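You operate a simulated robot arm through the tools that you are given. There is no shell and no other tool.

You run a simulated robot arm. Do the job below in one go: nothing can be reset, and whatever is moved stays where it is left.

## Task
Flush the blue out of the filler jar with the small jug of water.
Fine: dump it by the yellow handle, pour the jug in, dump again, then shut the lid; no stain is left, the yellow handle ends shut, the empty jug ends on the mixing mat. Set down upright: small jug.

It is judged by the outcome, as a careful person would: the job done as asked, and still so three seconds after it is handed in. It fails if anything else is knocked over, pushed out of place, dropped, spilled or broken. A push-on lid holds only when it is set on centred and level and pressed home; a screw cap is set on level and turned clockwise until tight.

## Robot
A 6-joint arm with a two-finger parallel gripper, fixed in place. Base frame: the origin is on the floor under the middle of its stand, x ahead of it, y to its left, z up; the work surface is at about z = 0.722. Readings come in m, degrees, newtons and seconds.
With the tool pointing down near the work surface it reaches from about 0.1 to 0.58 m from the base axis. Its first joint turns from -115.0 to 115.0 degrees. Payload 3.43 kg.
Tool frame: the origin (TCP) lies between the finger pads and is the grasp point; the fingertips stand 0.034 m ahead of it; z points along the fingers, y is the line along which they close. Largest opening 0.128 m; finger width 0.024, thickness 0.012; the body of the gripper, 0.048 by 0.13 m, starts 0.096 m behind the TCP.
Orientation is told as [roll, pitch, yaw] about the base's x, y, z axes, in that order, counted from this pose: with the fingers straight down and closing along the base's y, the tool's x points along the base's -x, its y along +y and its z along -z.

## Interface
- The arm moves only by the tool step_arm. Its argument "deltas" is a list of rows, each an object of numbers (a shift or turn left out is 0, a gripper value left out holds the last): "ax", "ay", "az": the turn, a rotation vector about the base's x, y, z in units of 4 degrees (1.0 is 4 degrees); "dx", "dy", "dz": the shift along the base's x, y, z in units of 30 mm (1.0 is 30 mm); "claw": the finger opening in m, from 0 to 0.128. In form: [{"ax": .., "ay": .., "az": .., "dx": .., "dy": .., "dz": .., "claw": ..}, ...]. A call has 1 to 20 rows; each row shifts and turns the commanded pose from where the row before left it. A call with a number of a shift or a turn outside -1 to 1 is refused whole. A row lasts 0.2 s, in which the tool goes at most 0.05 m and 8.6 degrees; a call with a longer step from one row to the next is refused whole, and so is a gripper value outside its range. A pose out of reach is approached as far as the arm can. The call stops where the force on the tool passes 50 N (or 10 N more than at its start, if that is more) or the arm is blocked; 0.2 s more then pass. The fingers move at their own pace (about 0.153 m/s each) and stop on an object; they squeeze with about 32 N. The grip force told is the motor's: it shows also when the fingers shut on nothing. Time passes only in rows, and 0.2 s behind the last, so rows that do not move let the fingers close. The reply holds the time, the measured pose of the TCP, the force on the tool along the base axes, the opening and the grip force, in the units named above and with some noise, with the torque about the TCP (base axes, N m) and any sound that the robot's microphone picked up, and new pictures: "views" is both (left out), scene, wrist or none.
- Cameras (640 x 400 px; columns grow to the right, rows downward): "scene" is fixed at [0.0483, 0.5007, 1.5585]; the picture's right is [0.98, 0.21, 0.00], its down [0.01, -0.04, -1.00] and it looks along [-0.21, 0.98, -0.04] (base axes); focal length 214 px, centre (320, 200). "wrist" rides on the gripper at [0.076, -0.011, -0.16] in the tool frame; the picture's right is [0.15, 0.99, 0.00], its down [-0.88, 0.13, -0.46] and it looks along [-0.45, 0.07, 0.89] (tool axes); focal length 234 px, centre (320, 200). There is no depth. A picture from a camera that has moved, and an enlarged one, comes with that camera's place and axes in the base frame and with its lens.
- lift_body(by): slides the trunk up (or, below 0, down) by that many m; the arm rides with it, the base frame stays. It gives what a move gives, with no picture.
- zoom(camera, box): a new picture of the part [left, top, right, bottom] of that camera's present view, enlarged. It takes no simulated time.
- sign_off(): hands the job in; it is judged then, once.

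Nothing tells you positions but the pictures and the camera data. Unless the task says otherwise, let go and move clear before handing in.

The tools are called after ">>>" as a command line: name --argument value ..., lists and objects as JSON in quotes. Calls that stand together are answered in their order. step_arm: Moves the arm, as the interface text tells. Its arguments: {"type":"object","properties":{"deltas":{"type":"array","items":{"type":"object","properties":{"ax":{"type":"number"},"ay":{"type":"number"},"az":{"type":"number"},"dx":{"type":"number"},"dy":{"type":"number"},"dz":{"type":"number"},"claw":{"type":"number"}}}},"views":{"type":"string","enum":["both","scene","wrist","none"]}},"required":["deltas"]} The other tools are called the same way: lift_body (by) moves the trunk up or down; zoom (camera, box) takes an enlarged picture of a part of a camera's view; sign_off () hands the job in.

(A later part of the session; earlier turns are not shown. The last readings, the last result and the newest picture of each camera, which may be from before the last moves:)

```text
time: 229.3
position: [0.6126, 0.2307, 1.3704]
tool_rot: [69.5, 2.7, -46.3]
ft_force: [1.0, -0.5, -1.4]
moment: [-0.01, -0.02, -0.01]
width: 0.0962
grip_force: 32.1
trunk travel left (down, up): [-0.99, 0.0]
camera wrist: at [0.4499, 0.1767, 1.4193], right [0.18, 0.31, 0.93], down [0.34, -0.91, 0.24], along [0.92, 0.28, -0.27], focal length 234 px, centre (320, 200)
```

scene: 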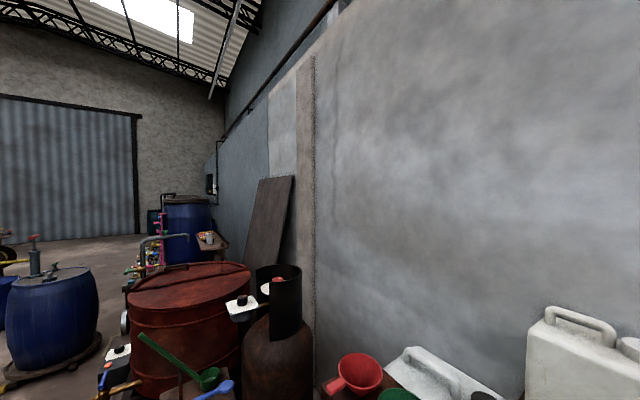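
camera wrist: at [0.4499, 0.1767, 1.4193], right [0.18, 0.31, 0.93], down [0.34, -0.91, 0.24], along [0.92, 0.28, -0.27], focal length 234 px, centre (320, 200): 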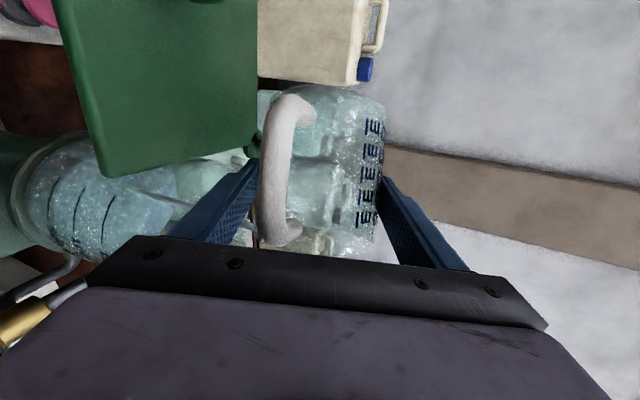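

>>> step_arm --deltas '[{"ax": 0.457, "ay": 0.456, "az": -0.271, "dx": 0.03, "dy": -0.03}, {"ax": 0.457, "ay": 0.456, "az": -0.271, "dx": 0.03, "dy": -0.03}, {"ax": 0.457, "ay": 0.456, "az": -0.271}, {"ax": 0.457, "ay": 0.456, "az": -0.271}, {"ax": 0.457, "ay": 0.456, "az": -0.271}, {"ax": 0.457, "ay": 0.456, "az": -0.271}, {"dz": 0}, {"dz": 0}, {"dz": 0}, {"dz": 0}, {"dz": 0}, {"dz": 0}]' --views "wrist"

>>> zoom --camera "wrist" --box '[0, 60, 400, 280]'

```text
time: 231.9
position: [0.6136, 0.2282, 1.3706]
tool_rot: [68.4, 18.1, -52.9]
ft_force: [0.9, 0.2, -2.1]
moment: [-0.02, -0.02, -0.02]
width: 0.0962
grip_force: 32.0
trunk travel left (down, up): [-0.99, 0.0]
camera wrist: at [0.4572, 0.1817, 1.4399], right [0.38, 0.1, 0.92], down [0.26, -0.97, 0.0], along [0.89, 0.24, -0.39], focal length 234 px, centre (320, 200)
```

wrist: 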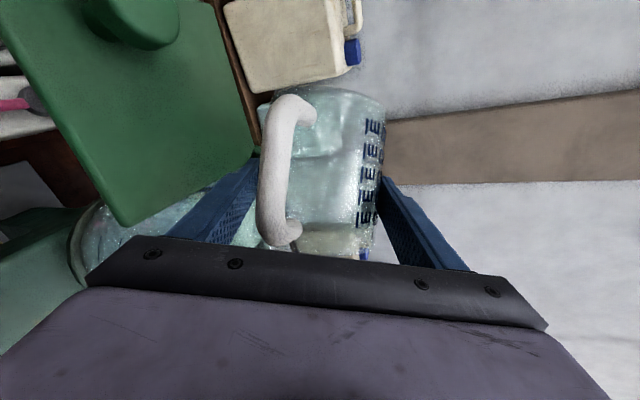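

```text
1.60 times, centred on (200, 170) of wrist
camera zoom: at [0.4572, 0.1817, 1.4399], right [0.38, 0.1, 0.92], down [0.26, -0.97, 0.0], along [0.89, 0.24, -0.39], focal length 375 px, centre (512, 248)
```

zoom: 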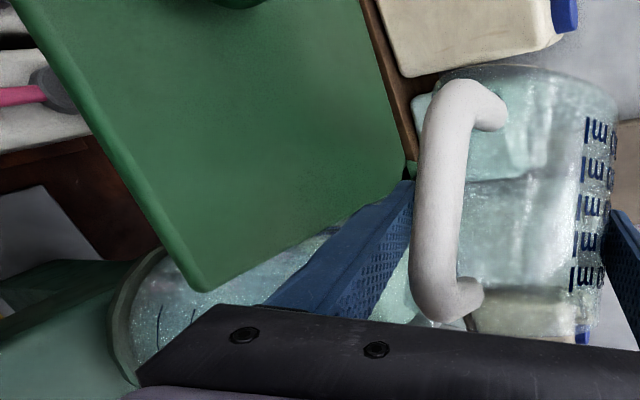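

The jug is empty and the jar's walls look clear. Rolling the jug back upright.

>>> step_arm --deltas '[{"ax": -0.653, "ay": -0.651, "az": 0.3875}, {"ax": -0.653, "ay": -0.651, "az": 0.3875}, {"ax": -0.653, "ay": -0.651, "az": 0.3875}, {"ax": -0.653, "ay": -0.651, "az": 0.3875}, {"ax": -0.653, "ay": -0.651, "az": 0.3875}, {"ax": -0.653, "ay": -0.651, "az": 0.3875}, {"ax": -0.653, "ay": -0.651, "az": 0.3875}, {"ax": -0.653, "ay": -0.651, "az": 0.3875}, {"ax": -0.653, "ay": -0.651, "az": 0.3875}, {"ax": -0.653, "ay": -0.651, "az": 0.3875}, {"ax": -0.653, "ay": -0.651, "az": 0.3875}, {"ax": -0.653, "ay": -0.651, "az": 0.3875}, {"ax": -0.653, "ay": -0.651, "az": 0.3875}, {"ax": -0.653, "ay": -0.651, "az": 0.3875}, {"ax": -0.653, "ay": -0.651, "az": 0.3875}, {"ax": -0.653, "ay": -0.651, "az": 0.3875}, {"ax": -0.653, "ay": -0.651, "az": 0.3875}, {"ax": -0.653, "ay": -0.651, "az": 0.3875}, {"ax": -0.653, "ay": -0.651, "az": 0.3875}, {"ax": -0.653, "ay": -0.651, "az": 0.3875}]' --views "none"

>>> step_arm --deltas '[{"ax": -0.653, "ay": -0.651, "az": 0.3875}, {"ax": -0.653, "ay": -0.651, "az": 0.3875}, {"ax": -0.653, "ay": -0.651, "az": 0.3875}, {"ax": -0.653, "ay": -0.651, "az": 0.3875}, {"ax": -0.653, "ay": -0.651, "az": 0.3875}, {"ax": -0.653, "ay": -0.651, "az": 0.3875}, {"ax": -0.653, "ay": -0.651, "az": 0.3875}, {"ax": -0.25, "ay": -0.25, "az": 0.15}]' --views "wrist"

```text
time: 236.1
position: [0.6145, 0.2285, 1.3689]
tool_rot: [51.9, -53.3, -10.6]
ft_force: [0.1, -0.1, -1.2]
moment: [-0.02, 0.02, 0.02]
width: 0.0962
grip_force: 31.7
trunk travel left (down, up): [-0.99, 0.0]
```

```text
time: 237.9
position: [0.6137, 0.2289, 1.3696]
tool_rot: [2.7, -67.1, 44.6]
ft_force: [0.1, -0.1, -1.4]
moment: [-0.01, -0.01, 0.0]
width: 0.0961
grip_force: 32.2
trunk travel left (down, up): [-0.99, 0.0]
camera wrist: at [0.5012, 0.0915, 1.3625], right [-0.77, 0.63, -0.12], down [-0.13, 0.02, 0.99], along [0.63, 0.77, 0.07], focal length 234 px, centre (320, 200)
```

wrist: 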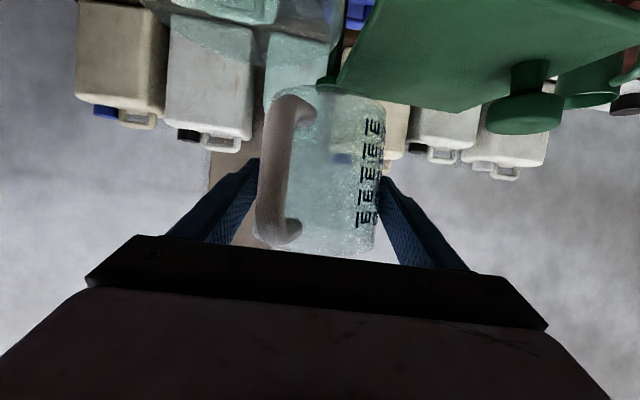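

Now carrying the empty jug back along the same path.

>>> step_arm --deltas '[{"dx": -0.7, "dy": -0.6, "dz": 0.2}, {"dx": -0.8, "dy": -0.7, "dz": 0.2}, {"dx": -0.8, "dy": -0.7, "dz": 0.1}, {"dx": -0.8, "dy": -0.65, "dz": 0.1}, {"dx": -0.75, "dy": -0.6}, {"dx": -0.5, "dy": -0.42}]' --views "none"

```text
time: 239.3
position: [0.4824, 0.1188, 1.3878]
tool_rot: [2.8, -67.1, 44.4]
ft_force: [-1.2, -0.7, -0.9]
moment: [0.02, 0.04, -0.03]
width: 0.0961
grip_force: 31.6
trunk travel left (down, up): [-0.99, 0.0]
```

>>> step_arm --deltas '[{"az": 1, "dx": -0.38, "dy": 0.33}, {"az": 0.9, "dx": -0.35, "dy": 0.31}, {"az": 1, "dx": -0.443, "dy": 0.3}, {"az": 1, "dx": -0.443, "dy": 0.3}, {"az": 1, "dx": -0.48, "dy": 0.235}, {"az": 1, "dx": -0.48, "dy": 0.235}, {"az": 1, "dx": -0.51, "dy": 0.165}, {"az": 1, "dx": -0.51, "dy": 0.165}, {"az": 1, "dx": -0.527, "dy": 0.092}, {"az": 1, "dx": -0.527, "dy": 0.092}, {"az": 1, "dx": -0.53, "dy": 0.02}, {"az": 1, "dx": -0.53, "dy": 0.02}, {"az": 1, "dx": -0.53, "dy": -0.057}, {"az": 1, "dx": -0.53, "dy": -0.057}]' --views "wrist"

```text
time: 242.3
position: [0.2796, 0.1832, 1.3874]
tool_rot: [3.0, -67.1, 100.1]
ft_force: [-0.4, 0.8, -0.7]
moment: [0.01, -0.03, 0.0]
width: 0.096
grip_force: 32.0
trunk travel left (down, up): [-0.99, 0.0]
camera wrist: at [0.3292, 0.0136, 1.3804], right [-0.95, -0.27, -0.12], down [-0.09, -0.1, 0.99], along [-0.28, 0.96, 0.07], focal length 234 px, centre (320, 200)
```

wrist: 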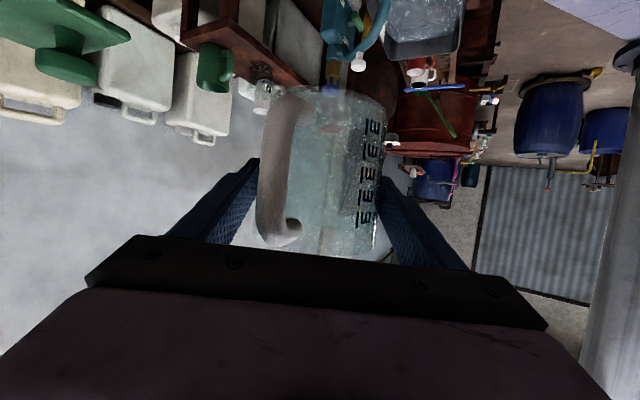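

>>> step_arm --deltas '[{"dz": -0.98}, {"dz": -0.98}, {"dz": -0.98}, {"dz": -0.98}, {"dz": -0.98}, {"dz": -0.98}, {"dz": -0.98}, {"dz": -0.98}]' --views "none"

```text
time: 244.1
position: [0.2815, 0.1818, 1.1518]
tool_rot: [2.9, -67.1, 100.0]
ft_force: [-0.4, 0.5, -0.7]
moment: [0.01, 0.0, 0.02]
width: 0.0962
grip_force: 31.8
trunk travel left (down, up): [-0.99, 0.0]
```

>>> lift_body --by -0.31

>>> step_arm --deltas '[{"dz": 0}]' --views "wrist"

```text
time: 247.2
position: [0.279, 0.1819, 0.8419]
tool_rot: [2.8, -67.0, 100.0]
ft_force: [-0.2, -0.4, -1.7]
moment: [0.01, -0.02, 0.02]
width: 0.0961
grip_force: 32.4
trunk travel left (down, up): [-0.68, 0.31]
```

```text
time: 247.6
position: [0.28, 0.1826, 0.8434]
tool_rot: [2.8, -67.0, 100.1]
ft_force: [-0.1, 0.0, -1.4]
moment: [-0.01, -0.02, -0.04]
width: 0.0959
grip_force: 32.3
trunk travel left (down, up): [-0.68, 0.31]
camera wrist: at [0.3294, 0.0122, 0.835], right [-0.95, -0.27, -0.12], down [-0.09, -0.1, 0.99], along [-0.28, 0.96, 0.07], focal length 234 px, centre (320, 200)
```

wrist: 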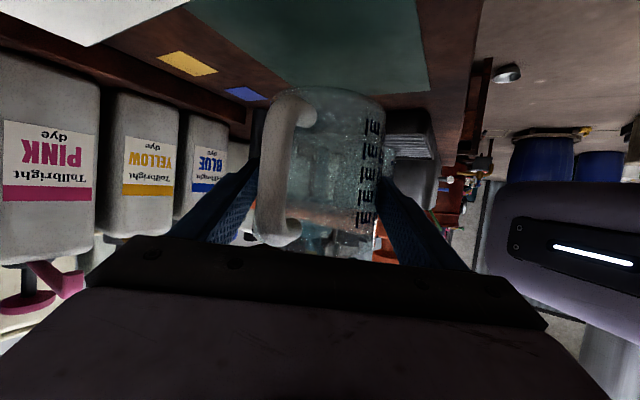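

Moving over the original spot on the green mat and lowering gently.

>>> step_arm --deltas '[{"dx": -0.27, "dy": 0.34}, {"dx": -0.26, "dy": 0.34}]' --views "none"

>>> lift_body --by -0.045

```text
time: 248.2
position: [0.2632, 0.2031, 0.8427]
tool_rot: [2.8, -67.0, 100.1]
ft_force: [-0.1, 0.0, -1.0]
moment: [0.0, 0.01, -0.02]
width: 0.0963
grip_force: 32.3
trunk travel left (down, up): [-0.68, 0.31]
```

```text
time: 249.0
position: [0.2646, 0.2026, 0.7972]
tool_rot: [2.8, -67.1, 100.2]
ft_force: [0.6, -0.4, -1.2]
moment: [0.02, 0.04, -0.03]
width: 0.0963
grip_force: 31.5
trunk travel left (down, up): [-0.635, 0.355]
```

>>> step_arm --deltas '[{"dz": -0.1}, {"dz": -0.1}]' --views "wrist"

```text
time: 249.6
position: [0.2642, 0.2031, 0.7912]
tool_rot: [2.9, -67.1, 100.0]
ft_force: [-0.4, -0.9, -1.4]
moment: [0.0, 0.02, 0.02]
width: 0.0961
grip_force: 32.0
trunk travel left (down, up): [-0.635, 0.355]
camera wrist: at [0.3131, 0.0325, 0.784], right [-0.96, -0.27, -0.12], down [-0.09, -0.1, 0.99], along [-0.28, 0.96, 0.07], focal length 234 px, centre (320, 200)
```

wrist: 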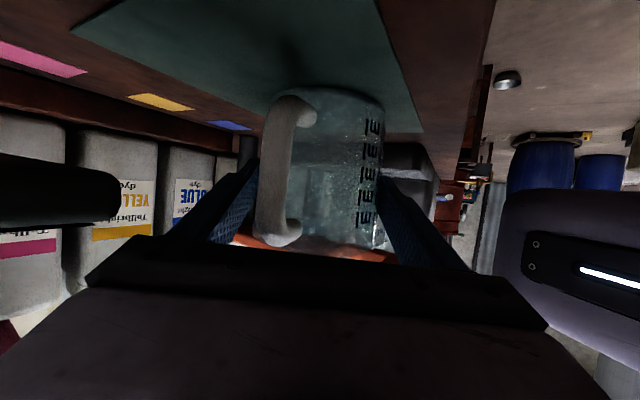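

>>> step_arm --deltas '[{"dz": -0.05}, {"dz": -0.05}]' --views "none"

```text
time: 250.2
position: [0.263, 0.2031, 0.7915]
tool_rot: [2.8, -67.2, 100.1]
ft_force: [-0.8, -4.0, 11.7]
moment: [-0.32, -0.38, -0.1]
width: 0.0962
grip_force: 32.4
trunk travel left (down, up): [-0.635, 0.355]
```

It's resting on the mat. Easing off the pressure, then opening.

>>> step_arm --deltas '[{"dz": 0.06}, {"claw": 0.1}, {"claw": 0.112}, {"claw": 0.112}]' --views "wrist"

```text
time: 251.2
position: [0.2642, 0.2037, 0.792]
tool_rot: [3.0, -67.1, 100.0]
ft_force: [0.1, 0.3, -0.2]
moment: [0.02, 0.0, -0.02]
width: 0.1121
grip_force: 0.1
trunk travel left (down, up): [-0.635, 0.355]
camera wrist: at [0.3131, 0.0325, 0.7834], right [-0.95, -0.27, -0.11], down [-0.09, -0.1, 0.99], along [-0.28, 0.96, 0.07], focal length 234 px, centre (320, 200)
```

wrist: 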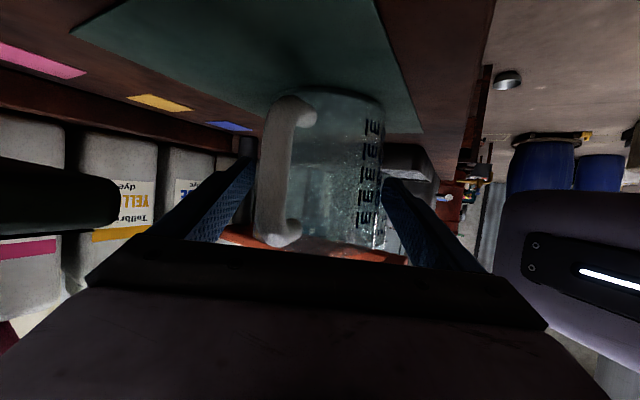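

The jug stands upright on the mat. Retreating the same way I came: back, then up.

>>> step_arm --deltas '[{"dx": 0.08, "dy": -0.45}, {"dx": 0.12, "dy": -0.69}, {"dx": 0.04, "dy": -0.25}]' --views "none"

>>> lift_body --by 0.155

>>> step_arm --deltas '[{"dz": 0.8}, {"dz": 0.8}, {"dz": 0.8}]' --views "wrist"

```text
time: 252.0
position: [0.2706, 0.1618, 0.7905]
tool_rot: [2.9, -67.1, 100.0]
ft_force: [-0.8, -0.8, 1.1]
moment: [0.0, -0.03, 0.04]
width: 0.1119
grip_force: 0.3
trunk travel left (down, up): [-0.635, 0.355]
```

```text
time: 253.8
position: [0.2705, 0.1609, 0.9452]
tool_rot: [2.8, -67.0, 100.1]
ft_force: [1.3, 0.0, 0.8]
moment: [-0.03, 0.0, 0.03]
width: 0.112
grip_force: 0.1
trunk travel left (down, up): [-0.79, 0.2]
```

```text
time: 254.6
position: [0.2696, 0.1612, 1.0168]
tool_rot: [2.9, -67.1, 100.1]
ft_force: [-0.2, 0.4, -0.1]
moment: [-0.01, 0.02, 0.01]
width: 0.1123
grip_force: 0.1
trunk travel left (down, up): [-0.79, 0.2]
camera wrist: at [0.3193, -0.0087, 1.0101], right [-0.95, -0.27, -0.12], down [-0.09, -0.1, 0.99], along [-0.28, 0.96, 0.07], focal length 234 px, centre (320, 200)
```

wrist: 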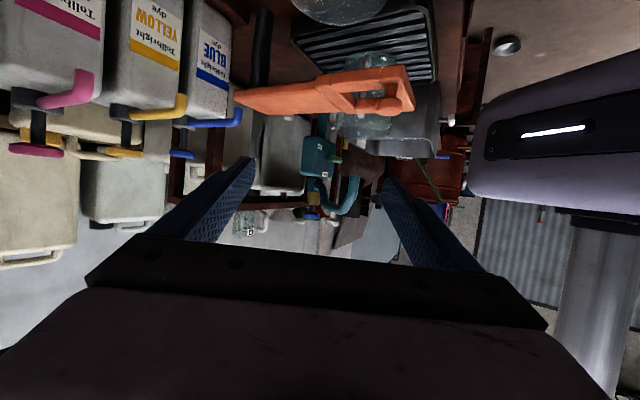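

The jug is safely left on the mat. Now for the second dump I'll go back to face the yellow handle: retract away from the bench, then turn toward it.

>>> step_arm --deltas '[{"dx": 0.15, "dy": -0.95, "claw": 0.05}, {"dx": 0.15, "dy": -0.95}, {"dx": 0.15, "dy": -0.95}, {"dx": 0.15, "dy": -0.95}, {"dx": 0.15, "dy": -0.95}, {"dx": 0.15, "dy": -0.95}, {"dx": 0.15, "dy": -0.95}]' --views "none"

```text
time: 256.2
position: [0.3029, -0.0387, 1.0171]
tool_rot: [3.0, -67.0, 99.9]
ft_force: [-0.1, -0.6, 0.6]
moment: [-0.01, 0.0, 0.02]
width: 0.0501
grip_force: 0.1
trunk travel left (down, up): [-0.79, 0.2]
```

>>> step_arm --deltas '[{"az": -1, "dx": 0.53, "dy": 0.057}, {"az": -1, "dx": 0.53, "dy": 0.057}, {"az": -1, "dx": 0.53, "dy": -0.02}, {"az": -1, "dx": 0.53, "dy": -0.02}, {"az": -1, "dx": 0.527, "dy": -0.092}, {"az": -1, "dx": 0.527, "dy": -0.092}, {"az": -1, "dx": 0.51, "dy": -0.165}, {"az": -1, "dx": 0.51, "dy": -0.165}, {"az": -1, "dx": 0.48, "dy": -0.235}, {"az": -1, "dx": 0.48, "dy": -0.235}, {"az": -1, "dx": 0.443, "dy": -0.3}, {"az": -1, "dx": 0.443, "dy": -0.3}, {"az": -0.875, "dx": 0.35, "dy": -0.31}, {"az": -0.875, "dx": 0.35, "dy": -0.31}]' --views "wrist"

```text
time: 259.2
position: [0.5049, -0.103, 1.0168]
tool_rot: [2.9, -67.1, 45.0]
ft_force: [0.1, 0.5, 0.4]
moment: [0.01, -0.01, -0.01]
width: 0.0498
grip_force: 0.1
trunk travel left (down, up): [-0.79, 0.2]
camera wrist: at [0.3938, -0.2408, 1.0097], right [-0.77, 0.63, -0.12], down [-0.13, 0.02, 0.99], along [0.62, 0.78, 0.07], focal length 234 px, centre (320, 200)
```

wrist: 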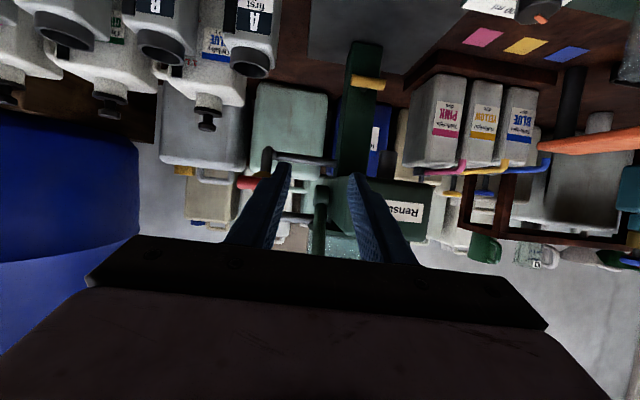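

Facing the machine again. Rolling the gripper so the camera side is up-left, with fingers closed as a poker this time.

>>> step_arm --deltas '[{"ax": 0.651, "ay": 0.651, "az": -0.39, "claw": 0.0}, {"ax": 0.651, "ay": 0.651, "az": -0.39}, {"ax": 0.651, "ay": 0.651, "az": -0.39}, {"ax": 0.651, "ay": 0.651, "az": -0.39}, {"ax": 0.651, "ay": 0.651, "az": -0.39}, {"ax": 0.651, "ay": 0.651, "az": -0.39}, {"ax": 0.651, "ay": 0.651, "az": -0.39}, {"ax": 0.651, "ay": 0.651, "az": -0.39}, {"ax": 0.651, "ay": 0.651, "az": -0.39}, {"ax": 0.651, "ay": 0.651, "az": -0.39}, {"ax": 0.651, "ay": 0.651, "az": -0.39}, {"ax": 0.651, "ay": 0.651, "az": -0.39}, {"ax": 0.651, "ay": 0.651, "az": -0.39}, {"ax": 0.651, "ay": 0.651, "az": -0.39}, {"ax": 0.651, "ay": 0.651, "az": -0.39}]' --views "none"

```text
time: 262.4
position: [0.5045, -0.1023, 1.0164]
tool_rot: [66.7, -27.5, -32.4]
ft_force: [-0.3, 0.7, -0.1]
moment: [0.03, 0.02, 0.01]
width: 0.0
grip_force: 31.7
trunk travel left (down, up): [-0.79, 0.2]
```

>>> step_arm --deltas '[{"ax": 0.651, "ay": 0.651, "az": -0.39}, {"ax": 0.651, "ay": 0.651, "az": -0.39}, {"ax": 0.651, "ay": 0.651, "az": -0.39}, {"ax": 0.651, "ay": 0.651, "az": -0.39}, {"ax": 0.651, "ay": 0.651, "az": -0.39}, {"ax": 0.651, "ay": 0.651, "az": -0.39}, {"ax": 0.651, "ay": 0.651, "az": -0.39}, {"ax": 0.651, "ay": 0.651, "az": -0.39}, {"ax": 0.651, "ay": 0.651, "az": -0.39}, {"ax": 0.651, "ay": 0.651, "az": -0.39}, {"ax": 0.651, "ay": 0.651, "az": -0.39}, {"ax": 0.651, "ay": 0.651, "az": -0.39}, {"ax": 0.707, "ay": -0.707}, {"ax": 0.707, "ay": -0.707}, {"ax": 0.707, "ay": -0.707}]' --views "wrist"

```text
time: 265.6
position: [0.504, -0.1025, 1.0186]
tool_rot: [81.4, 17.4, -48.6]
ft_force: [-0.4, -0.8, 0.1]
moment: [-0.01, 0.0, 0.01]
width: 0.0
grip_force: 31.9
trunk travel left (down, up): [-0.79, 0.2]
camera wrist: at [0.3397, -0.1572, 1.0526], right [0.21, -0.02, 0.98], down [0.27, -0.96, -0.08], along [0.94, 0.28, -0.2], focal length 234 px, centre (320, 200)
```

wrist: 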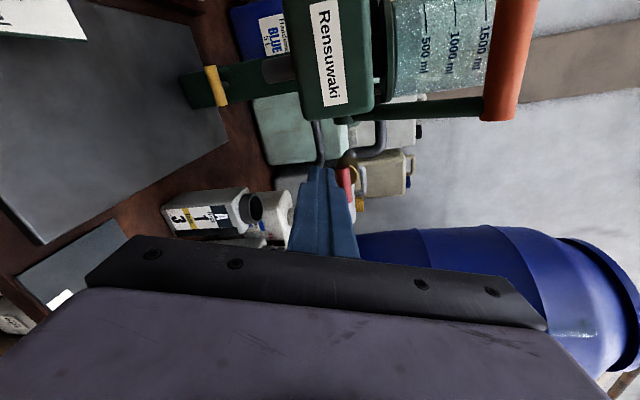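

The jar looks clear now. I'll roll a bit further, lower to handle height and line up right of the handle.

>>> step_arm --deltas '[{"ax": 0.7126, "ay": 0.69, "az": -0.141}, {"ax": 0.7126, "ay": 0.69, "az": -0.141}, {"ax": 0.7126, "ay": 0.69, "az": -0.141}, {"ax": 0.7126, "ay": 0.69, "az": -0.141}, {"dz": -0.9}, {"dz": -0.9}, {"dz": -0.9}, {"dz": -0.9}, {"dz": -0.9}]' --views "none"

```text
time: 267.6
position: [0.5042, -0.1016, 0.8815]
tool_rot: [80.2, 33.3, -51.5]
ft_force: [-0.1, -0.6, 0.2]
moment: [0.04, 0.0, 0.01]
width: 0.0003
grip_force: 32.2
trunk travel left (down, up): [-0.79, 0.2]
```

>>> step_arm --deltas '[{"dx": 0.38, "dy": 0.95, "dz": -0.15}, {"dx": 0.38, "dy": 0.95, "dz": -0.15}, {"dx": 0.38, "dy": 0.95, "dz": -0.15}, {"dx": 0.38, "dy": 0.95, "dz": -0.15}]' --views "wrist"

```text
time: 268.6
position: [0.5496, 0.0141, 0.8649]
tool_rot: [80.0, 33.3, -51.4]
ft_force: [0.3, 0.4, -1.0]
moment: [0.0, 0.01, -0.03]
width: 0.0
grip_force: 32.2
trunk travel left (down, up): [-0.79, 0.2]
camera wrist: at [0.3914, -0.0435, 0.9206], right [0.39, -0.22, 0.9], down [0.2, -0.93, -0.31], along [0.9, 0.3, -0.32], focal length 234 px, centre (320, 200)
```

wrist: 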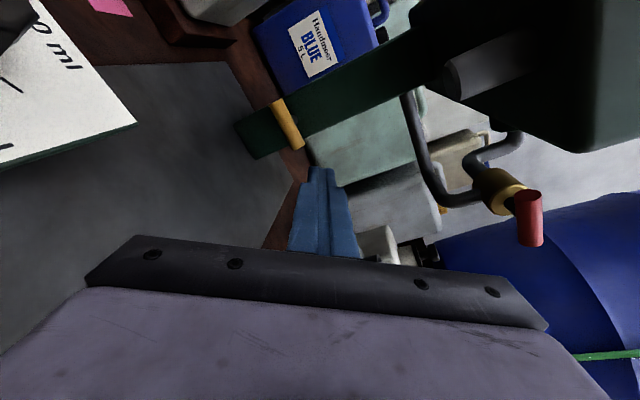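

I'll roll fully to camera-up so the gripper is flat and low enough to get under the bar's right end.

>>> step_arm --deltas '[{"ax": 0.709, "ay": 0.695, "az": -0.142}, {"ax": 0.709, "ay": 0.695, "az": -0.142}, {"ax": 0.709, "ay": 0.695, "az": -0.142}, {"ax": 0.709, "ay": 0.695, "az": -0.142}, {"ax": 0.709, "ay": 0.695, "az": -0.142}, {"ax": 0.709, "ay": 0.695, "az": -0.142}, {"ax": 0.709, "ay": 0.695, "az": -0.142}, {"ax": 0.709, "ay": 0.695, "az": -0.142}, {"ax": 0.709, "ay": 0.695, "az": -0.142}, {"ax": 0.709, "ay": 0.695, "az": -0.142}, {"ax": 0.709, "ay": 0.695, "az": -0.142}, {"ax": 0.709, "ay": 0.695, "az": -0.142}, {"ax": 0.709, "ay": 0.695, "az": -0.142}, {"ax": 0.709, "ay": 0.695, "az": -0.142}]' --views "wrist"

```text
time: 271.6
position: [0.5508, 0.0123, 0.8639]
tool_rot: [-0.3, 81.5, -135.9]
ft_force: [-0.4, 0.0, 0.5]
moment: [-0.02, -0.01, 0.0]
width: 0.0
grip_force: 31.9
trunk travel left (down, up): [-0.79, 0.2]
camera wrist: at [0.4372, -0.0834, 0.9632], right [0.71, -0.69, 0.14], down [-0.32, -0.5, -0.8], along [0.63, 0.52, -0.58], focal length 234 px, centre (320, 200)
```

wrist: 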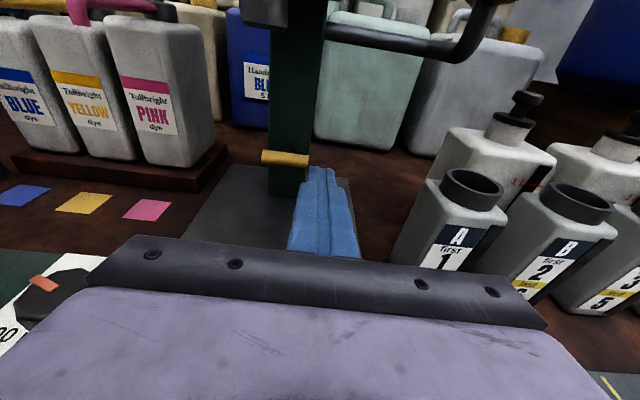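

>>> step_arm --deltas '[{"dx": 0.29, "dy": 0.52, "dz": -0.82}, {"dx": 0.29, "dy": 0.52, "dz": -0.82}, {"dx": 0.29, "dy": 0.52, "dz": -0.82}]' --views "wrist"

```text
time: 272.4
position: [0.5761, 0.0582, 0.7898]
tool_rot: [0.6, 81.5, -135.0]
ft_force: [-0.4, 0.6, -0.8]
moment: [0.0, 0.0, 0.01]
width: 0.0001
grip_force: 32.3
trunk travel left (down, up): [-0.79, 0.2]
camera wrist: at [0.4639, -0.0364, 0.89], right [0.71, -0.69, 0.15], down [-0.32, -0.5, -0.8], along [0.63, 0.52, -0.58], focal length 234 px, centre (320, 200)
```

wrist: 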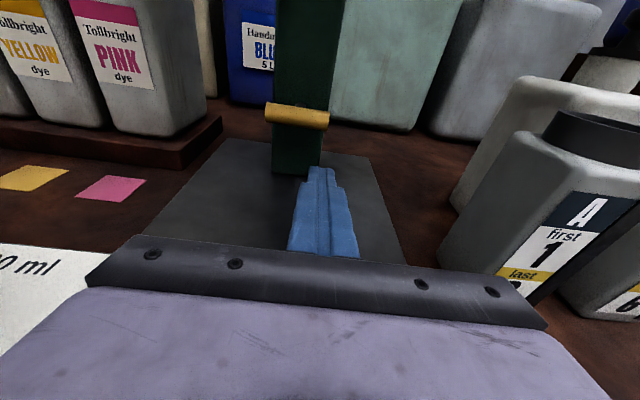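

>>> step_arm --deltas '[{"dx": 0.86, "dy": 0.86}, {"dx": 0.86, "dy": 0.86}]' --views "wrist"

```text
time: 273.0
position: [0.6285, 0.1095, 0.791]
tool_rot: [0.4, 81.5, -135.3]
ft_force: [0.1, -0.2, -0.2]
moment: [0.02, 0.02, 0.0]
width: 0.0
grip_force: 32.2
trunk travel left (down, up): [-0.79, 0.2]
camera wrist: at [0.5153, 0.0154, 0.8894], right [0.71, -0.69, 0.15], down [-0.32, -0.5, -0.8], along [0.63, 0.52, -0.58], focal length 234 px, centre (320, 200)
```

wrist: 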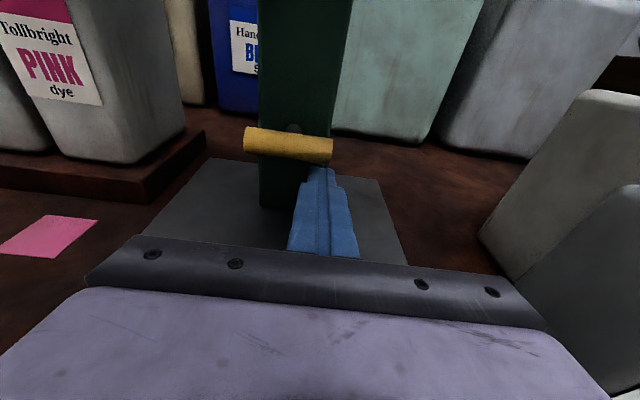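

The fingertips are right under the bar's right end. Lifting along the arc.

>>> step_arm --deltas '[{"dz": 0.33}, {"dx": 0.047, "dy": -0.047, "dz": 0.23}, {"dx": 0.07, "dy": -0.07, "dz": 0.27}, {"dx": 0.024, "dy": -0.024, "dz": 0.28}]' --views "wrist"

```text
time: 274.0
position: [0.6324, 0.1057, 0.8245]
tool_rot: [0.5, 81.7, -135.2]
ft_force: [0.4, 0.0, 0.0]
moment: [0.0, 0.0, 0.02]
width: 0.0
grip_force: 31.5
trunk travel left (down, up): [-0.79, 0.2]
camera wrist: at [0.5193, 0.0111, 0.9232], right [0.71, -0.69, 0.15], down [-0.32, -0.5, -0.8], along [0.63, 0.52, -0.58], focal length 234 px, centre (320, 200)
```

wrist: 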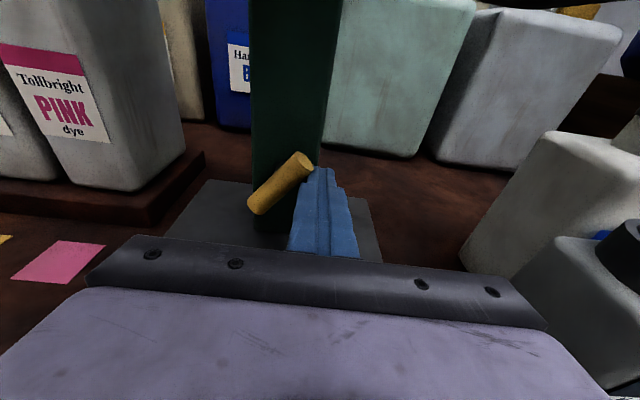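

Smooth — it's at 45°. Continuing up and to the left to vertical.

>>> step_arm --deltas '[{"dx": -0.024, "dy": 0.024, "dz": 0.28}, {"dx": -0.094, "dy": 0.094, "dz": 0.27}, {"dx": -0.14, "dy": 0.14, "dz": 0.23}, {"dx": -0.12, "dy": 0.12, "dz": 0.05}, {"dx": -0.12, "dy": 0.12}]' --views "wrist"

```text
time: 275.2
position: [0.6234, 0.116, 0.8473]
tool_rot: [0.4, 81.6, -136.1]
ft_force: [22.4, -16.2, -5.0]
moment: [-0.25, -0.18, -0.41]
width: 0.0
grip_force: 31.2
trunk travel left (down, up): [-0.79, 0.2]
camera wrist: at [0.5083, 0.0217, 0.9469], right [0.7, -0.7, 0.15], down [-0.33, -0.49, -0.8], along [0.64, 0.51, -0.58], focal length 234 px, centre (320, 200)
```

wrist: 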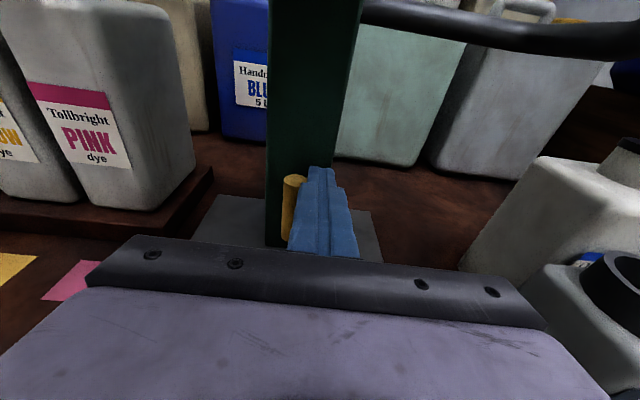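

The handle is vertical (stop felt): open. Easing off and waiting for the jar to drain.

>>> step_arm --deltas '[{"dx": 0.25, "dy": -0.25}, {"dx": 0.15, "dy": -0.15}, {"dz": 0}, {"dz": 0}, {"dz": 0}, {"dz": 0}, {"dz": 0}, {"dz": 0}, {"dz": 0}, {"dz": 0}, {"dz": 0}, {"dz": 0}, {"dz": 0}, {"dz": 0}, {"dz": 0}, {"dz": 0}, {"dz": 0}, {"dz": 0}, {"dz": 0}, {"dz": 0}]' --views "wrist"

```text
time: 279.4
position: [0.6291, 0.1104, 0.8494]
tool_rot: [0.4, 81.6, -135.2]
ft_force: [-0.7, -0.2, -0.9]
moment: [-0.03, 0.01, -0.01]
width: 0.0
grip_force: 32.1
trunk travel left (down, up): [-0.79, 0.2]
camera wrist: at [0.516, 0.014, 0.9476], right [0.71, -0.69, 0.15], down [-0.32, -0.5, -0.8], along [0.63, 0.52, -0.58], focal length 234 px, centre (320, 200)
```

wrist: 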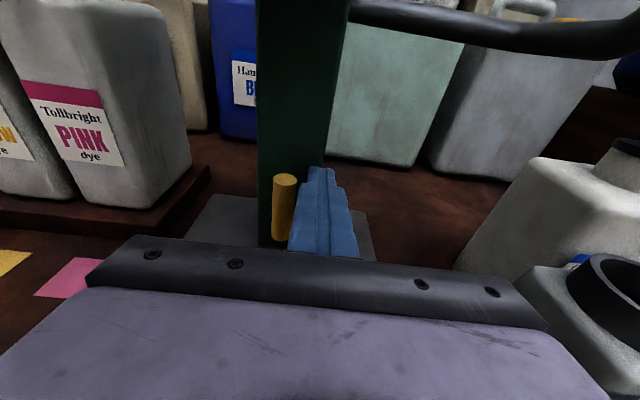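

Waited enough for draining; now preparing to shut the valve: back out, shift left, and come back in on the left of the bar's upper end.

>>> step_arm --deltas '[{"dx": -0.83, "dy": -0.81}, {"dx": -0.83, "dy": -0.81, "dz": 0.1}, {"dx": -0.5, "dy": 0.5}, {"dx": -0.55, "dy": 0.55}, {"dx": -0.55, "dy": 0.55}]' --views "wrist"

```text
time: 280.6
position: [0.5322, 0.1071, 0.8517]
tool_rot: [0.7, 81.6, -135.0]
ft_force: [0.9, -0.2, -0.5]
moment: [0.01, 0.01, 0.0]
width: 0.0
grip_force: 32.1
trunk travel left (down, up): [-0.79, 0.2]
camera wrist: at [0.418, 0.0132, 0.9501], right [0.71, -0.69, 0.15], down [-0.32, -0.5, -0.8], along [0.63, 0.52, -0.58], focal length 234 px, centre (320, 200)
```

wrist: 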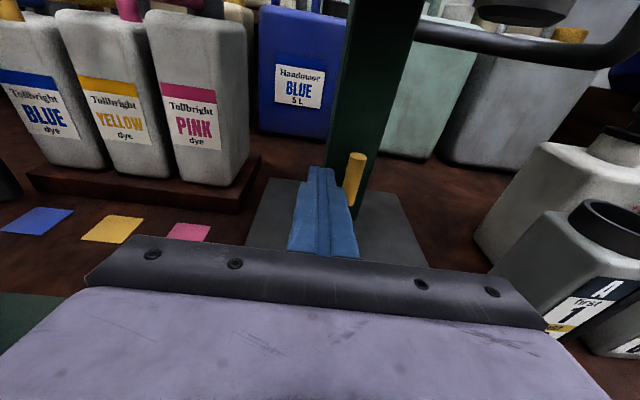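

>>> step_arm --deltas '[{"dx": 0.84, "dy": 0.84}, {"dx": 0.84, "dy": 0.84}]' --views "wrist"

```text
time: 281.2
position: [0.5819, 0.1586, 0.8508]
tool_rot: [0.4, 81.4, -135.2]
ft_force: [-0.3, -0.5, 0.1]
moment: [-0.03, -0.01, 0.0]
width: 0.0002
grip_force: 31.8
trunk travel left (down, up): [-0.79, 0.2]
camera wrist: at [0.4686, 0.064, 0.9498], right [0.71, -0.69, 0.15], down [-0.32, -0.5, -0.8], along [0.63, 0.52, -0.58], focal length 234 px, centre (320, 200)
```

wrist: 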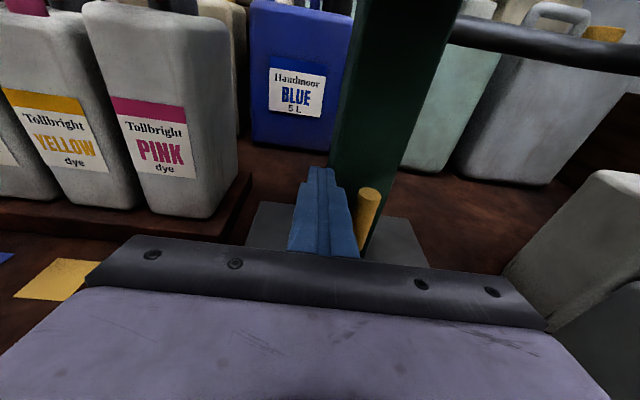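

>>> step_arm --deltas '[{"dx": 0.215, "dy": -0.215, "dz": 0.04}, {"dx": 0.215, "dy": -0.215, "dz": 0.04}, {"dx": 0.215, "dy": -0.215, "dz": 0.04}, {"dx": 0.215, "dy": -0.215, "dz": 0.04}, {"dx": 0.26, "dy": -0.26, "dz": -0.03}, {"dx": 0.23, "dy": -0.23, "dz": -0.16}]' --views "wrist"

```text
time: 282.5
position: [0.6052, 0.1338, 0.856]
tool_rot: [7.9, 81.5, -125.9]
ft_force: [-22.5, 18.1, 12.1]
moment: [-3.06, -1.36, -4.01]
width: 0.0
grip_force: 32.1
trunk travel left (down, up): [-0.79, 0.2]
stopped in row 6: the force on the tool passed its limit at 61 N (the readings are from after the stop); the commanded pose is now the measured one
camera wrist: at [0.4945, 0.0375, 0.9548], right [0.73, -0.67, 0.17], down [-0.3, -0.52, -0.8], along [0.62, 0.53, -0.58], focal length 234 px, centre (320, 200)
```

wrist: 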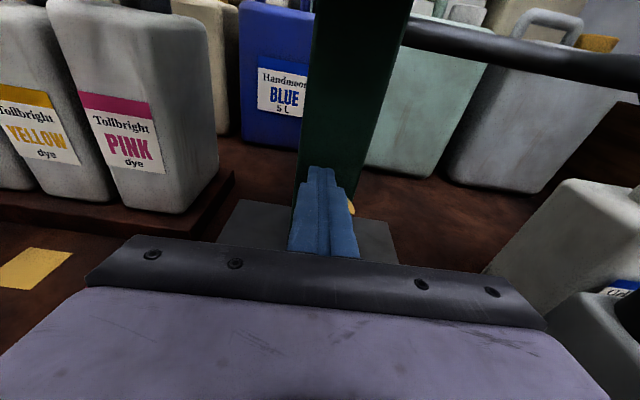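

Something 14 cm behind the fingertips blocked me — the camera side against the nozzle under the beam. I'll move back left, retreat, and use the earlier camera-left roll for shutting.

>>> step_arm --deltas '[{"dx": -0.4, "dy": 0.4}, {"dx": -0.5, "dy": 0.5, "az": -0.7}, {"az": -0.8}, {"az": -0.75}]' --views "wrist"

```text
time: 283.5
position: [0.5855, 0.1572, 0.8514]
tool_rot: [4.3, 81.3, -139.3]
ft_force: [-0.2, 0.1, 0.5]
moment: [0.03, -0.05, -0.01]
width: 0.0
grip_force: 31.7
trunk travel left (down, up): [-0.79, 0.2]
camera wrist: at [0.4593, 0.0794, 0.9518], right [0.61, -0.78, 0.16], down [-0.39, -0.46, -0.8], along [0.7, 0.42, -0.58], focal length 234 px, centre (320, 200)
```

wrist: 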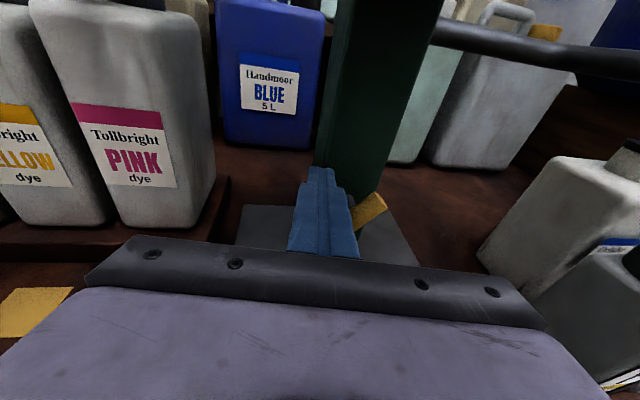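

>>> step_arm --deltas '[{"dx": -0.2, "dy": 0.2}, {"ax": -0.802, "ay": -0.586, "az": 0.148}, {"ax": -0.802, "ay": -0.586, "az": 0.148}, {"ax": -0.802, "ay": -0.586, "az": 0.148}, {"ax": -0.802, "ay": -0.586, "az": 0.148}, {"ax": -0.802, "ay": -0.586, "az": 0.148}, {"ax": -0.802, "ay": -0.586, "az": 0.148}, {"ax": -0.802, "ay": -0.586, "az": 0.148}, {"ax": -0.802, "ay": -0.586, "az": 0.148}, {"ax": -0.802, "ay": -0.586, "az": 0.148}, {"ax": -0.802, "ay": -0.586, "az": 0.148}, {"ax": -0.802, "ay": -0.586, "az": 0.148}, {"ax": -0.802, "ay": -0.586, "az": 0.148}, {"ax": -0.802, "ay": -0.586, "az": 0.148}]' --views "wrist"

```text
time: 286.5
position: [0.5793, 0.1636, 0.8524]
tool_rot: [79.0, 36.6, -60.4]
ft_force: [-0.7, -0.2, -0.2]
moment: [0.0, 0.0, -0.01]
width: 0.0001
grip_force: 32.5
trunk travel left (down, up): [-0.79, 0.2]
camera wrist: at [0.4157, 0.1269, 0.914], right [0.39, -0.31, 0.87], down [0.04, -0.94, -0.35], along [0.92, 0.18, -0.35], focal length 234 px, centre (320, 200)
```

wrist: 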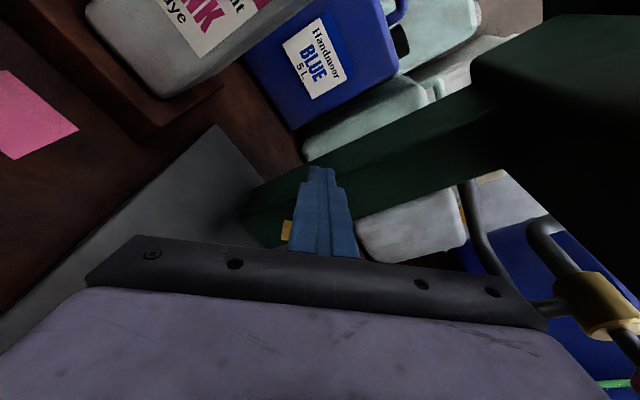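

>>> step_arm --deltas '[{"dx": 0.25, "dy": -0.25, "dz": 0.03}, {"dx": 0.25, "dy": -0.25, "dz": 0.03}, {"dx": 0.25, "dy": -0.25, "dz": 0.03}, {"dx": 0.25, "dy": -0.25, "dz": 0.02}]' --views "wrist"

```text
time: 287.5
position: [0.6093, 0.1328, 0.8563]
tool_rot: [78.9, 36.6, -60.5]
ft_force: [0.1, 0.6, -0.3]
moment: [0.02, -0.04, 0.02]
width: 0.0
grip_force: 32.2
trunk travel left (down, up): [-0.79, 0.2]
camera wrist: at [0.446, 0.0968, 0.9173], right [0.39, -0.31, 0.87], down [0.04, -0.93, -0.35], along [0.92, 0.18, -0.35], focal length 234 px, centre (320, 200)
```

wrist: 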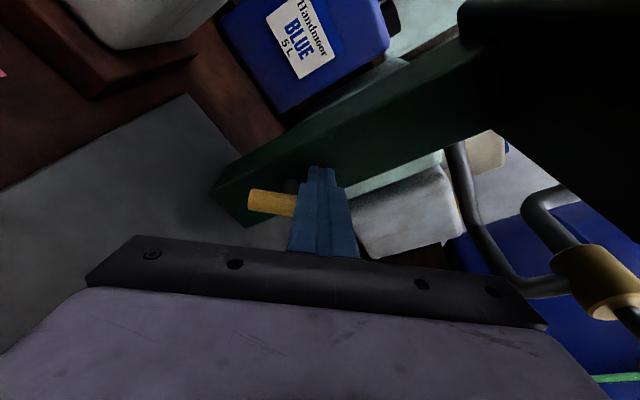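

>>> step_arm --deltas '[{"dx": 0.25, "dy": -0.25}, {"dx": 0.25, "dy": -0.25, "dz": -0.15}, {"dx": 0.1, "dy": -0.1, "dz": -0.15}, {"dz": -0.12}, {"dz": -0.1}]' --views "wrist"

```text
time: 288.7
position: [0.6268, 0.1151, 0.8463]
tool_rot: [79.7, 36.5, -59.9]
ft_force: [-2.9, 0.2, 17.6]
moment: [0.1, -0.17, 0.04]
width: 0.0
grip_force: 31.6
trunk travel left (down, up): [-0.79, 0.2]
camera wrist: at [0.4633, 0.0787, 0.9052], right [0.38, -0.31, 0.87], down [0.05, -0.93, -0.35], along [0.92, 0.18, -0.34], focal length 234 px, centre (320, 200)
```

wrist: 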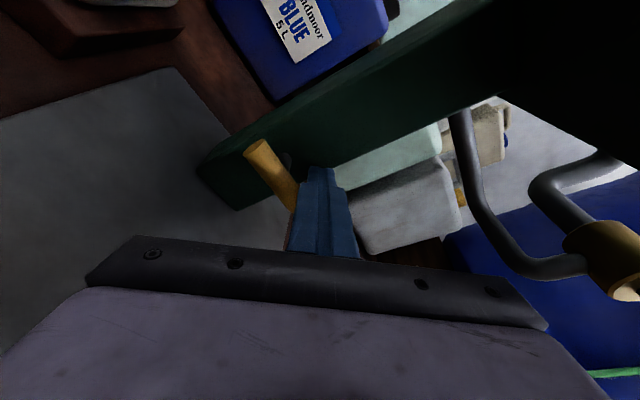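

>>> step_arm --deltas '[{"dz": -0.12}, {"dz": 0}]' --views "none"

```text
time: 289.3
position: [0.6274, 0.1143, 0.8451]
tool_rot: [80.5, 36.4, -59.5]
ft_force: [2.4, 2.5, 29.6]
moment: [0.18, -0.37, -0.01]
width: 0.0001
grip_force: 31.7
trunk travel left (down, up): [-0.79, 0.2]
```

Hard stop reached — shut. Lifting off and backing out to verify the handle and the jar.

>>> step_arm --deltas '[{"dz": 0.35}, {"dx": -0.8, "dy": -0.6}, {"dx": -0.8, "dy": -0.6}, {"dx": -0.8, "dy": -0.6}, {"dx": -0.8, "dy": -0.6}, {"dx": -0.6, "dy": -0.8}, {"dx": -0.6, "dy": -0.8}]' --views "wrist"

>>> zoom --camera "wrist" --box '[220, 60, 420, 200]'

```text
time: 290.9
position: [0.4946, -0.004, 0.8482]
tool_rot: [79.0, 36.6, -60.4]
ft_force: [-0.1, 0.2, -0.7]
moment: [0.0, -0.01, 0.0]
width: 0.0
grip_force: 32.2
trunk travel left (down, up): [-0.79, 0.2]
camera wrist: at [0.3317, -0.0413, 0.9092], right [0.39, -0.31, 0.87], down [0.05, -0.93, -0.35], along [0.92, 0.18, -0.35], focal length 234 px, centre (320, 200)
```

wrist: 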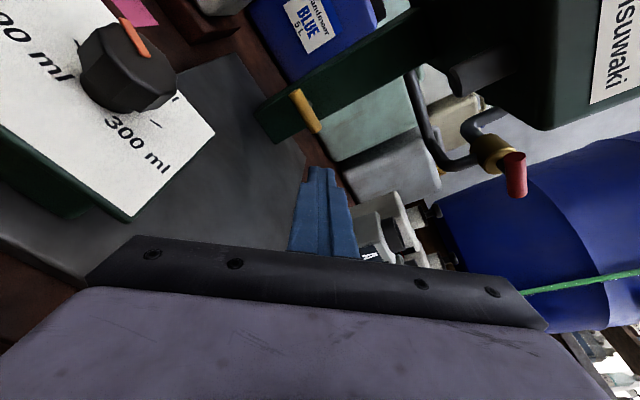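

```text
2.86 times, centred on (320, 130) of wrist
camera zoom: at [0.3317, -0.0413, 0.9092], right [0.39, -0.31, 0.87], down [0.05, -0.93, -0.35], along [0.92, 0.18, -0.35], focal length 669 px, centre (320, 400)
```

zoom: 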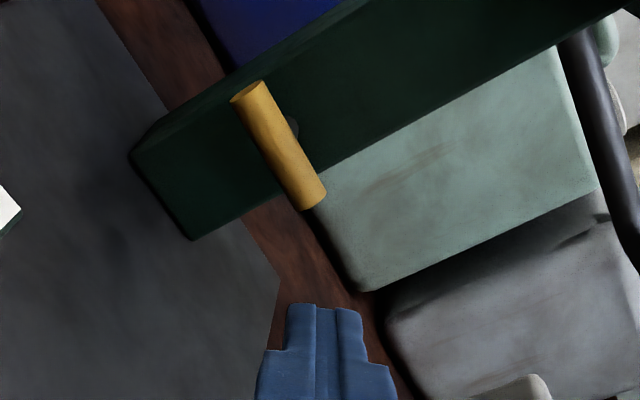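

The bar sits square to the column: shut. Now I'll back away fully from under the beam and rise to look into the jar.

>>> step_arm --deltas '[{"dx": -0.6, "dy": -0.6}, {"dx": -0.6, "dy": -0.6}, {"dx": -0.6, "dy": -0.6}, {"dx": -0.6, "dy": -0.6, "dz": 0.5}, {"dz": 1}, {"dz": 1}, {"dz": 1}, {"dz": 1}, {"dz": 1}]' --views "none"

>>> lift_body --by 0.2

>>> step_arm --deltas '[{"dz": 0.8}, {"dz": 0.8}, {"dz": 0.8}]' --views "wrist"

```text
time: 292.9
position: [0.422, -0.075, 1.0135]
tool_rot: [78.8, 36.5, -60.5]
ft_force: [-0.1, 0.3, 0.7]
moment: [-0.02, 0.0, -0.01]
width: 0.0001
grip_force: 32.2
trunk travel left (down, up): [-0.79, 0.2]
```

```text
time: 295.1
position: [0.4232, -0.0764, 1.2119]
tool_rot: [78.9, 36.6, -60.4]
ft_force: [0.0, 0.1, 0.3]
moment: [0.05, 0.0, 0.01]
width: 0.0
grip_force: 31.4
trunk travel left (down, up): [-0.99, 0.0]
```

```text
time: 295.9
position: [0.4219, -0.0761, 1.2844]
tool_rot: [78.9, 36.6, -60.4]
ft_force: [-0.5, -0.7, 0.0]
moment: [0.04, 0.0, -0.03]
width: 0.0001
grip_force: 32.0
trunk travel left (down, up): [-0.99, 0.0]
camera wrist: at [0.2596, -0.1116, 1.3459], right [0.39, -0.31, 0.87], down [0.04, -0.93, -0.35], along [0.92, 0.18, -0.35], focal length 234 px, centre (320, 200)
```

wrist: 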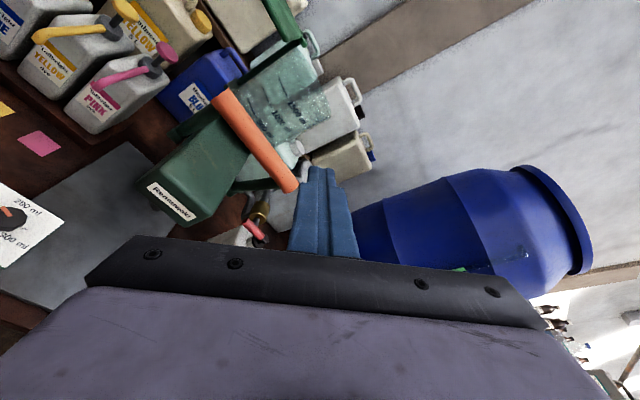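

>>> zoom --camera "wrist" --box '[220, 20, 360, 180]'

>>> zoom --camera "wrist" --box '[0, 140, 80, 290]'

```text
2.50 times, centred on (290, 100) of wrist
camera zoom: at [0.2596, -0.1116, 1.3459], right [0.39, -0.31, 0.87], down [0.04, -0.93, -0.35], along [0.92, 0.18, -0.35], focal length 585 px, centre (395, 450)
```

zoom: 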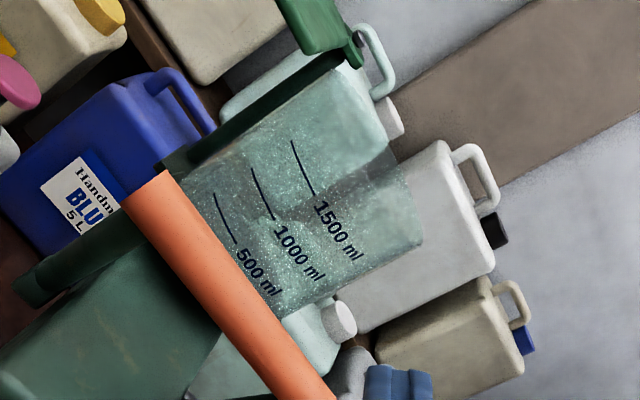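

```text
2.67 times, centred on (40, 215) of wrist
camera zoom: at [0.2596, -0.1116, 1.3459], right [0.39, -0.31, 0.87], down [0.04, -0.93, -0.35], along [0.92, 0.18, -0.35], focal length 624 px, centre (1067, 160)
```

zoom: 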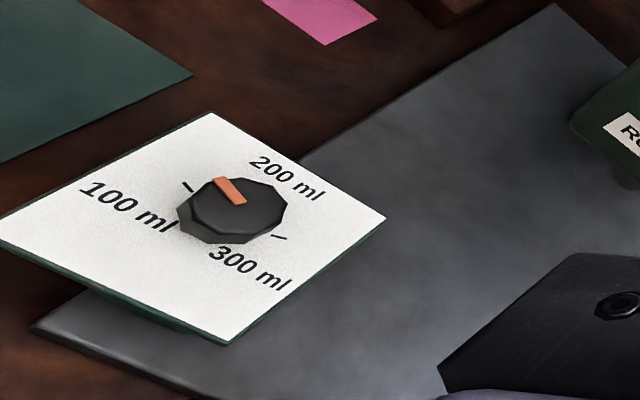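

The jar is clear and empty, no blue left, and the dial panel is untouched. Last: swing the lid shut. Rolling the gripper to camera-up and opening the fingers for the lid knob.

>>> step_arm --deltas '[{"ax": 0.8, "ay": 0.588, "az": -0.15, "dz": 0.2}, {"ax": 0.8, "ay": 0.588, "az": -0.15, "dz": 0.2}, {"ax": 0.8, "ay": 0.588, "az": -0.15, "dz": 0.2}, {"ax": 0.8, "ay": 0.588, "az": -0.15, "dz": 0.2}, {"ax": 0.8, "ay": 0.588, "az": -0.15, "dz": 0.2}, {"ax": 0.8, "ay": 0.588, "az": -0.15, "dz": 0.2}, {"ax": 0.8, "ay": 0.588, "az": -0.15, "dz": 0.2}, {"ax": 0.8, "ay": 0.588, "az": -0.15, "dz": 0.2}, {"ax": 0.8, "ay": 0.588, "az": -0.15}, {"ax": 0.8, "ay": 0.588, "az": -0.15}, {"ax": 0.8, "ay": 0.588, "az": -0.15}, {"ax": 0.8, "ay": 0.588, "az": -0.15}, {"ax": 0.8, "ay": 0.588, "az": -0.15}, {"az": 1, "claw": 0.09}, {"az": 1}, {"az": 1}]' --views "wrist"

```text
time: 299.3
position: [0.4227, -0.0775, 1.3319]
tool_rot: [3.9, 81.1, -127.6]
ft_force: [0.0, 0.1, -0.4]
moment: [-0.02, 0.01, 0.03]
width: 0.0898
grip_force: 0.0
trunk travel left (down, up): [-0.99, 0.0]
camera wrist: at [0.317, -0.1788, 1.432], right [0.76, -0.64, 0.15], down [-0.28, -0.53, -0.8], along [0.59, 0.56, -0.58], focal length 234 px, centre (320, 200)
```

wrist: 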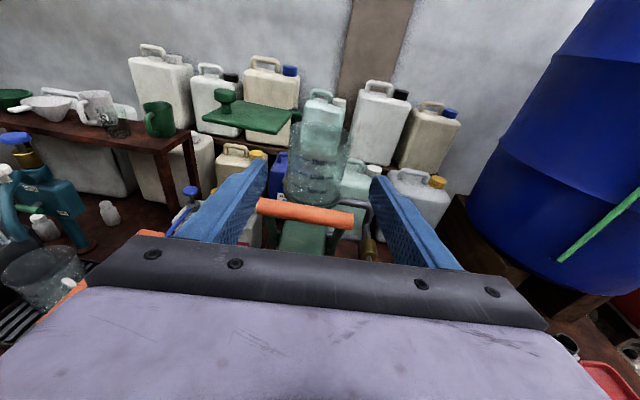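

A clear overview: lid swung out at left, knob at ≈(0.501, 0.302, 1.30), jar clear. Moving above the knob.

>>> step_arm --deltas '[{"dz": 0.6}, {"dz": 0.6, "dy": 0.3}, {"dx": 0.15, "dy": 0.9}, {"dx": 0.15, "dy": 0.9}, {"dx": 0.2, "dy": 0.95}, {"dx": 0.2, "dy": 0.95}, {"dx": 0.2, "dy": 0.95}, {"dx": 0.2, "dy": 0.95}, {"dx": 0.22, "dy": 0.95}, {"dx": 0.22, "dy": 0.95}, {"dx": 0.22, "dy": 0.95}, {"dx": 0.22, "dy": 0.95}, {"dx": 0.22, "dy": 0.95}, {"dx": 0.2, "dy": 0.9}, {"dx": 0.2, "dy": 0.9}]' --views "wrist"

```text
time: 302.5
position: [0.5009, 0.2989, 1.3678]
tool_rot: [4.0, 81.0, -127.5]
ft_force: [0.5, 0.2, 0.0]
moment: [-0.03, -0.02, 0.0]
width: 0.0901
grip_force: 0.1
trunk travel left (down, up): [-0.99, 0.0]
camera wrist: at [0.395, 0.1964, 1.468], right [0.76, -0.64, 0.16], down [-0.28, -0.53, -0.8], along [0.59, 0.56, -0.58], focal length 234 px, centre (320, 200)
```

wrist: 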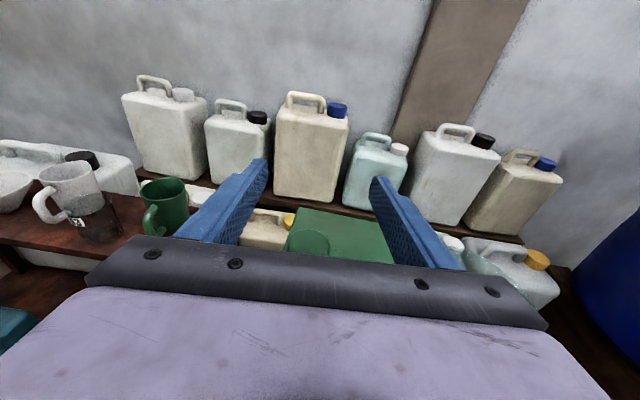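

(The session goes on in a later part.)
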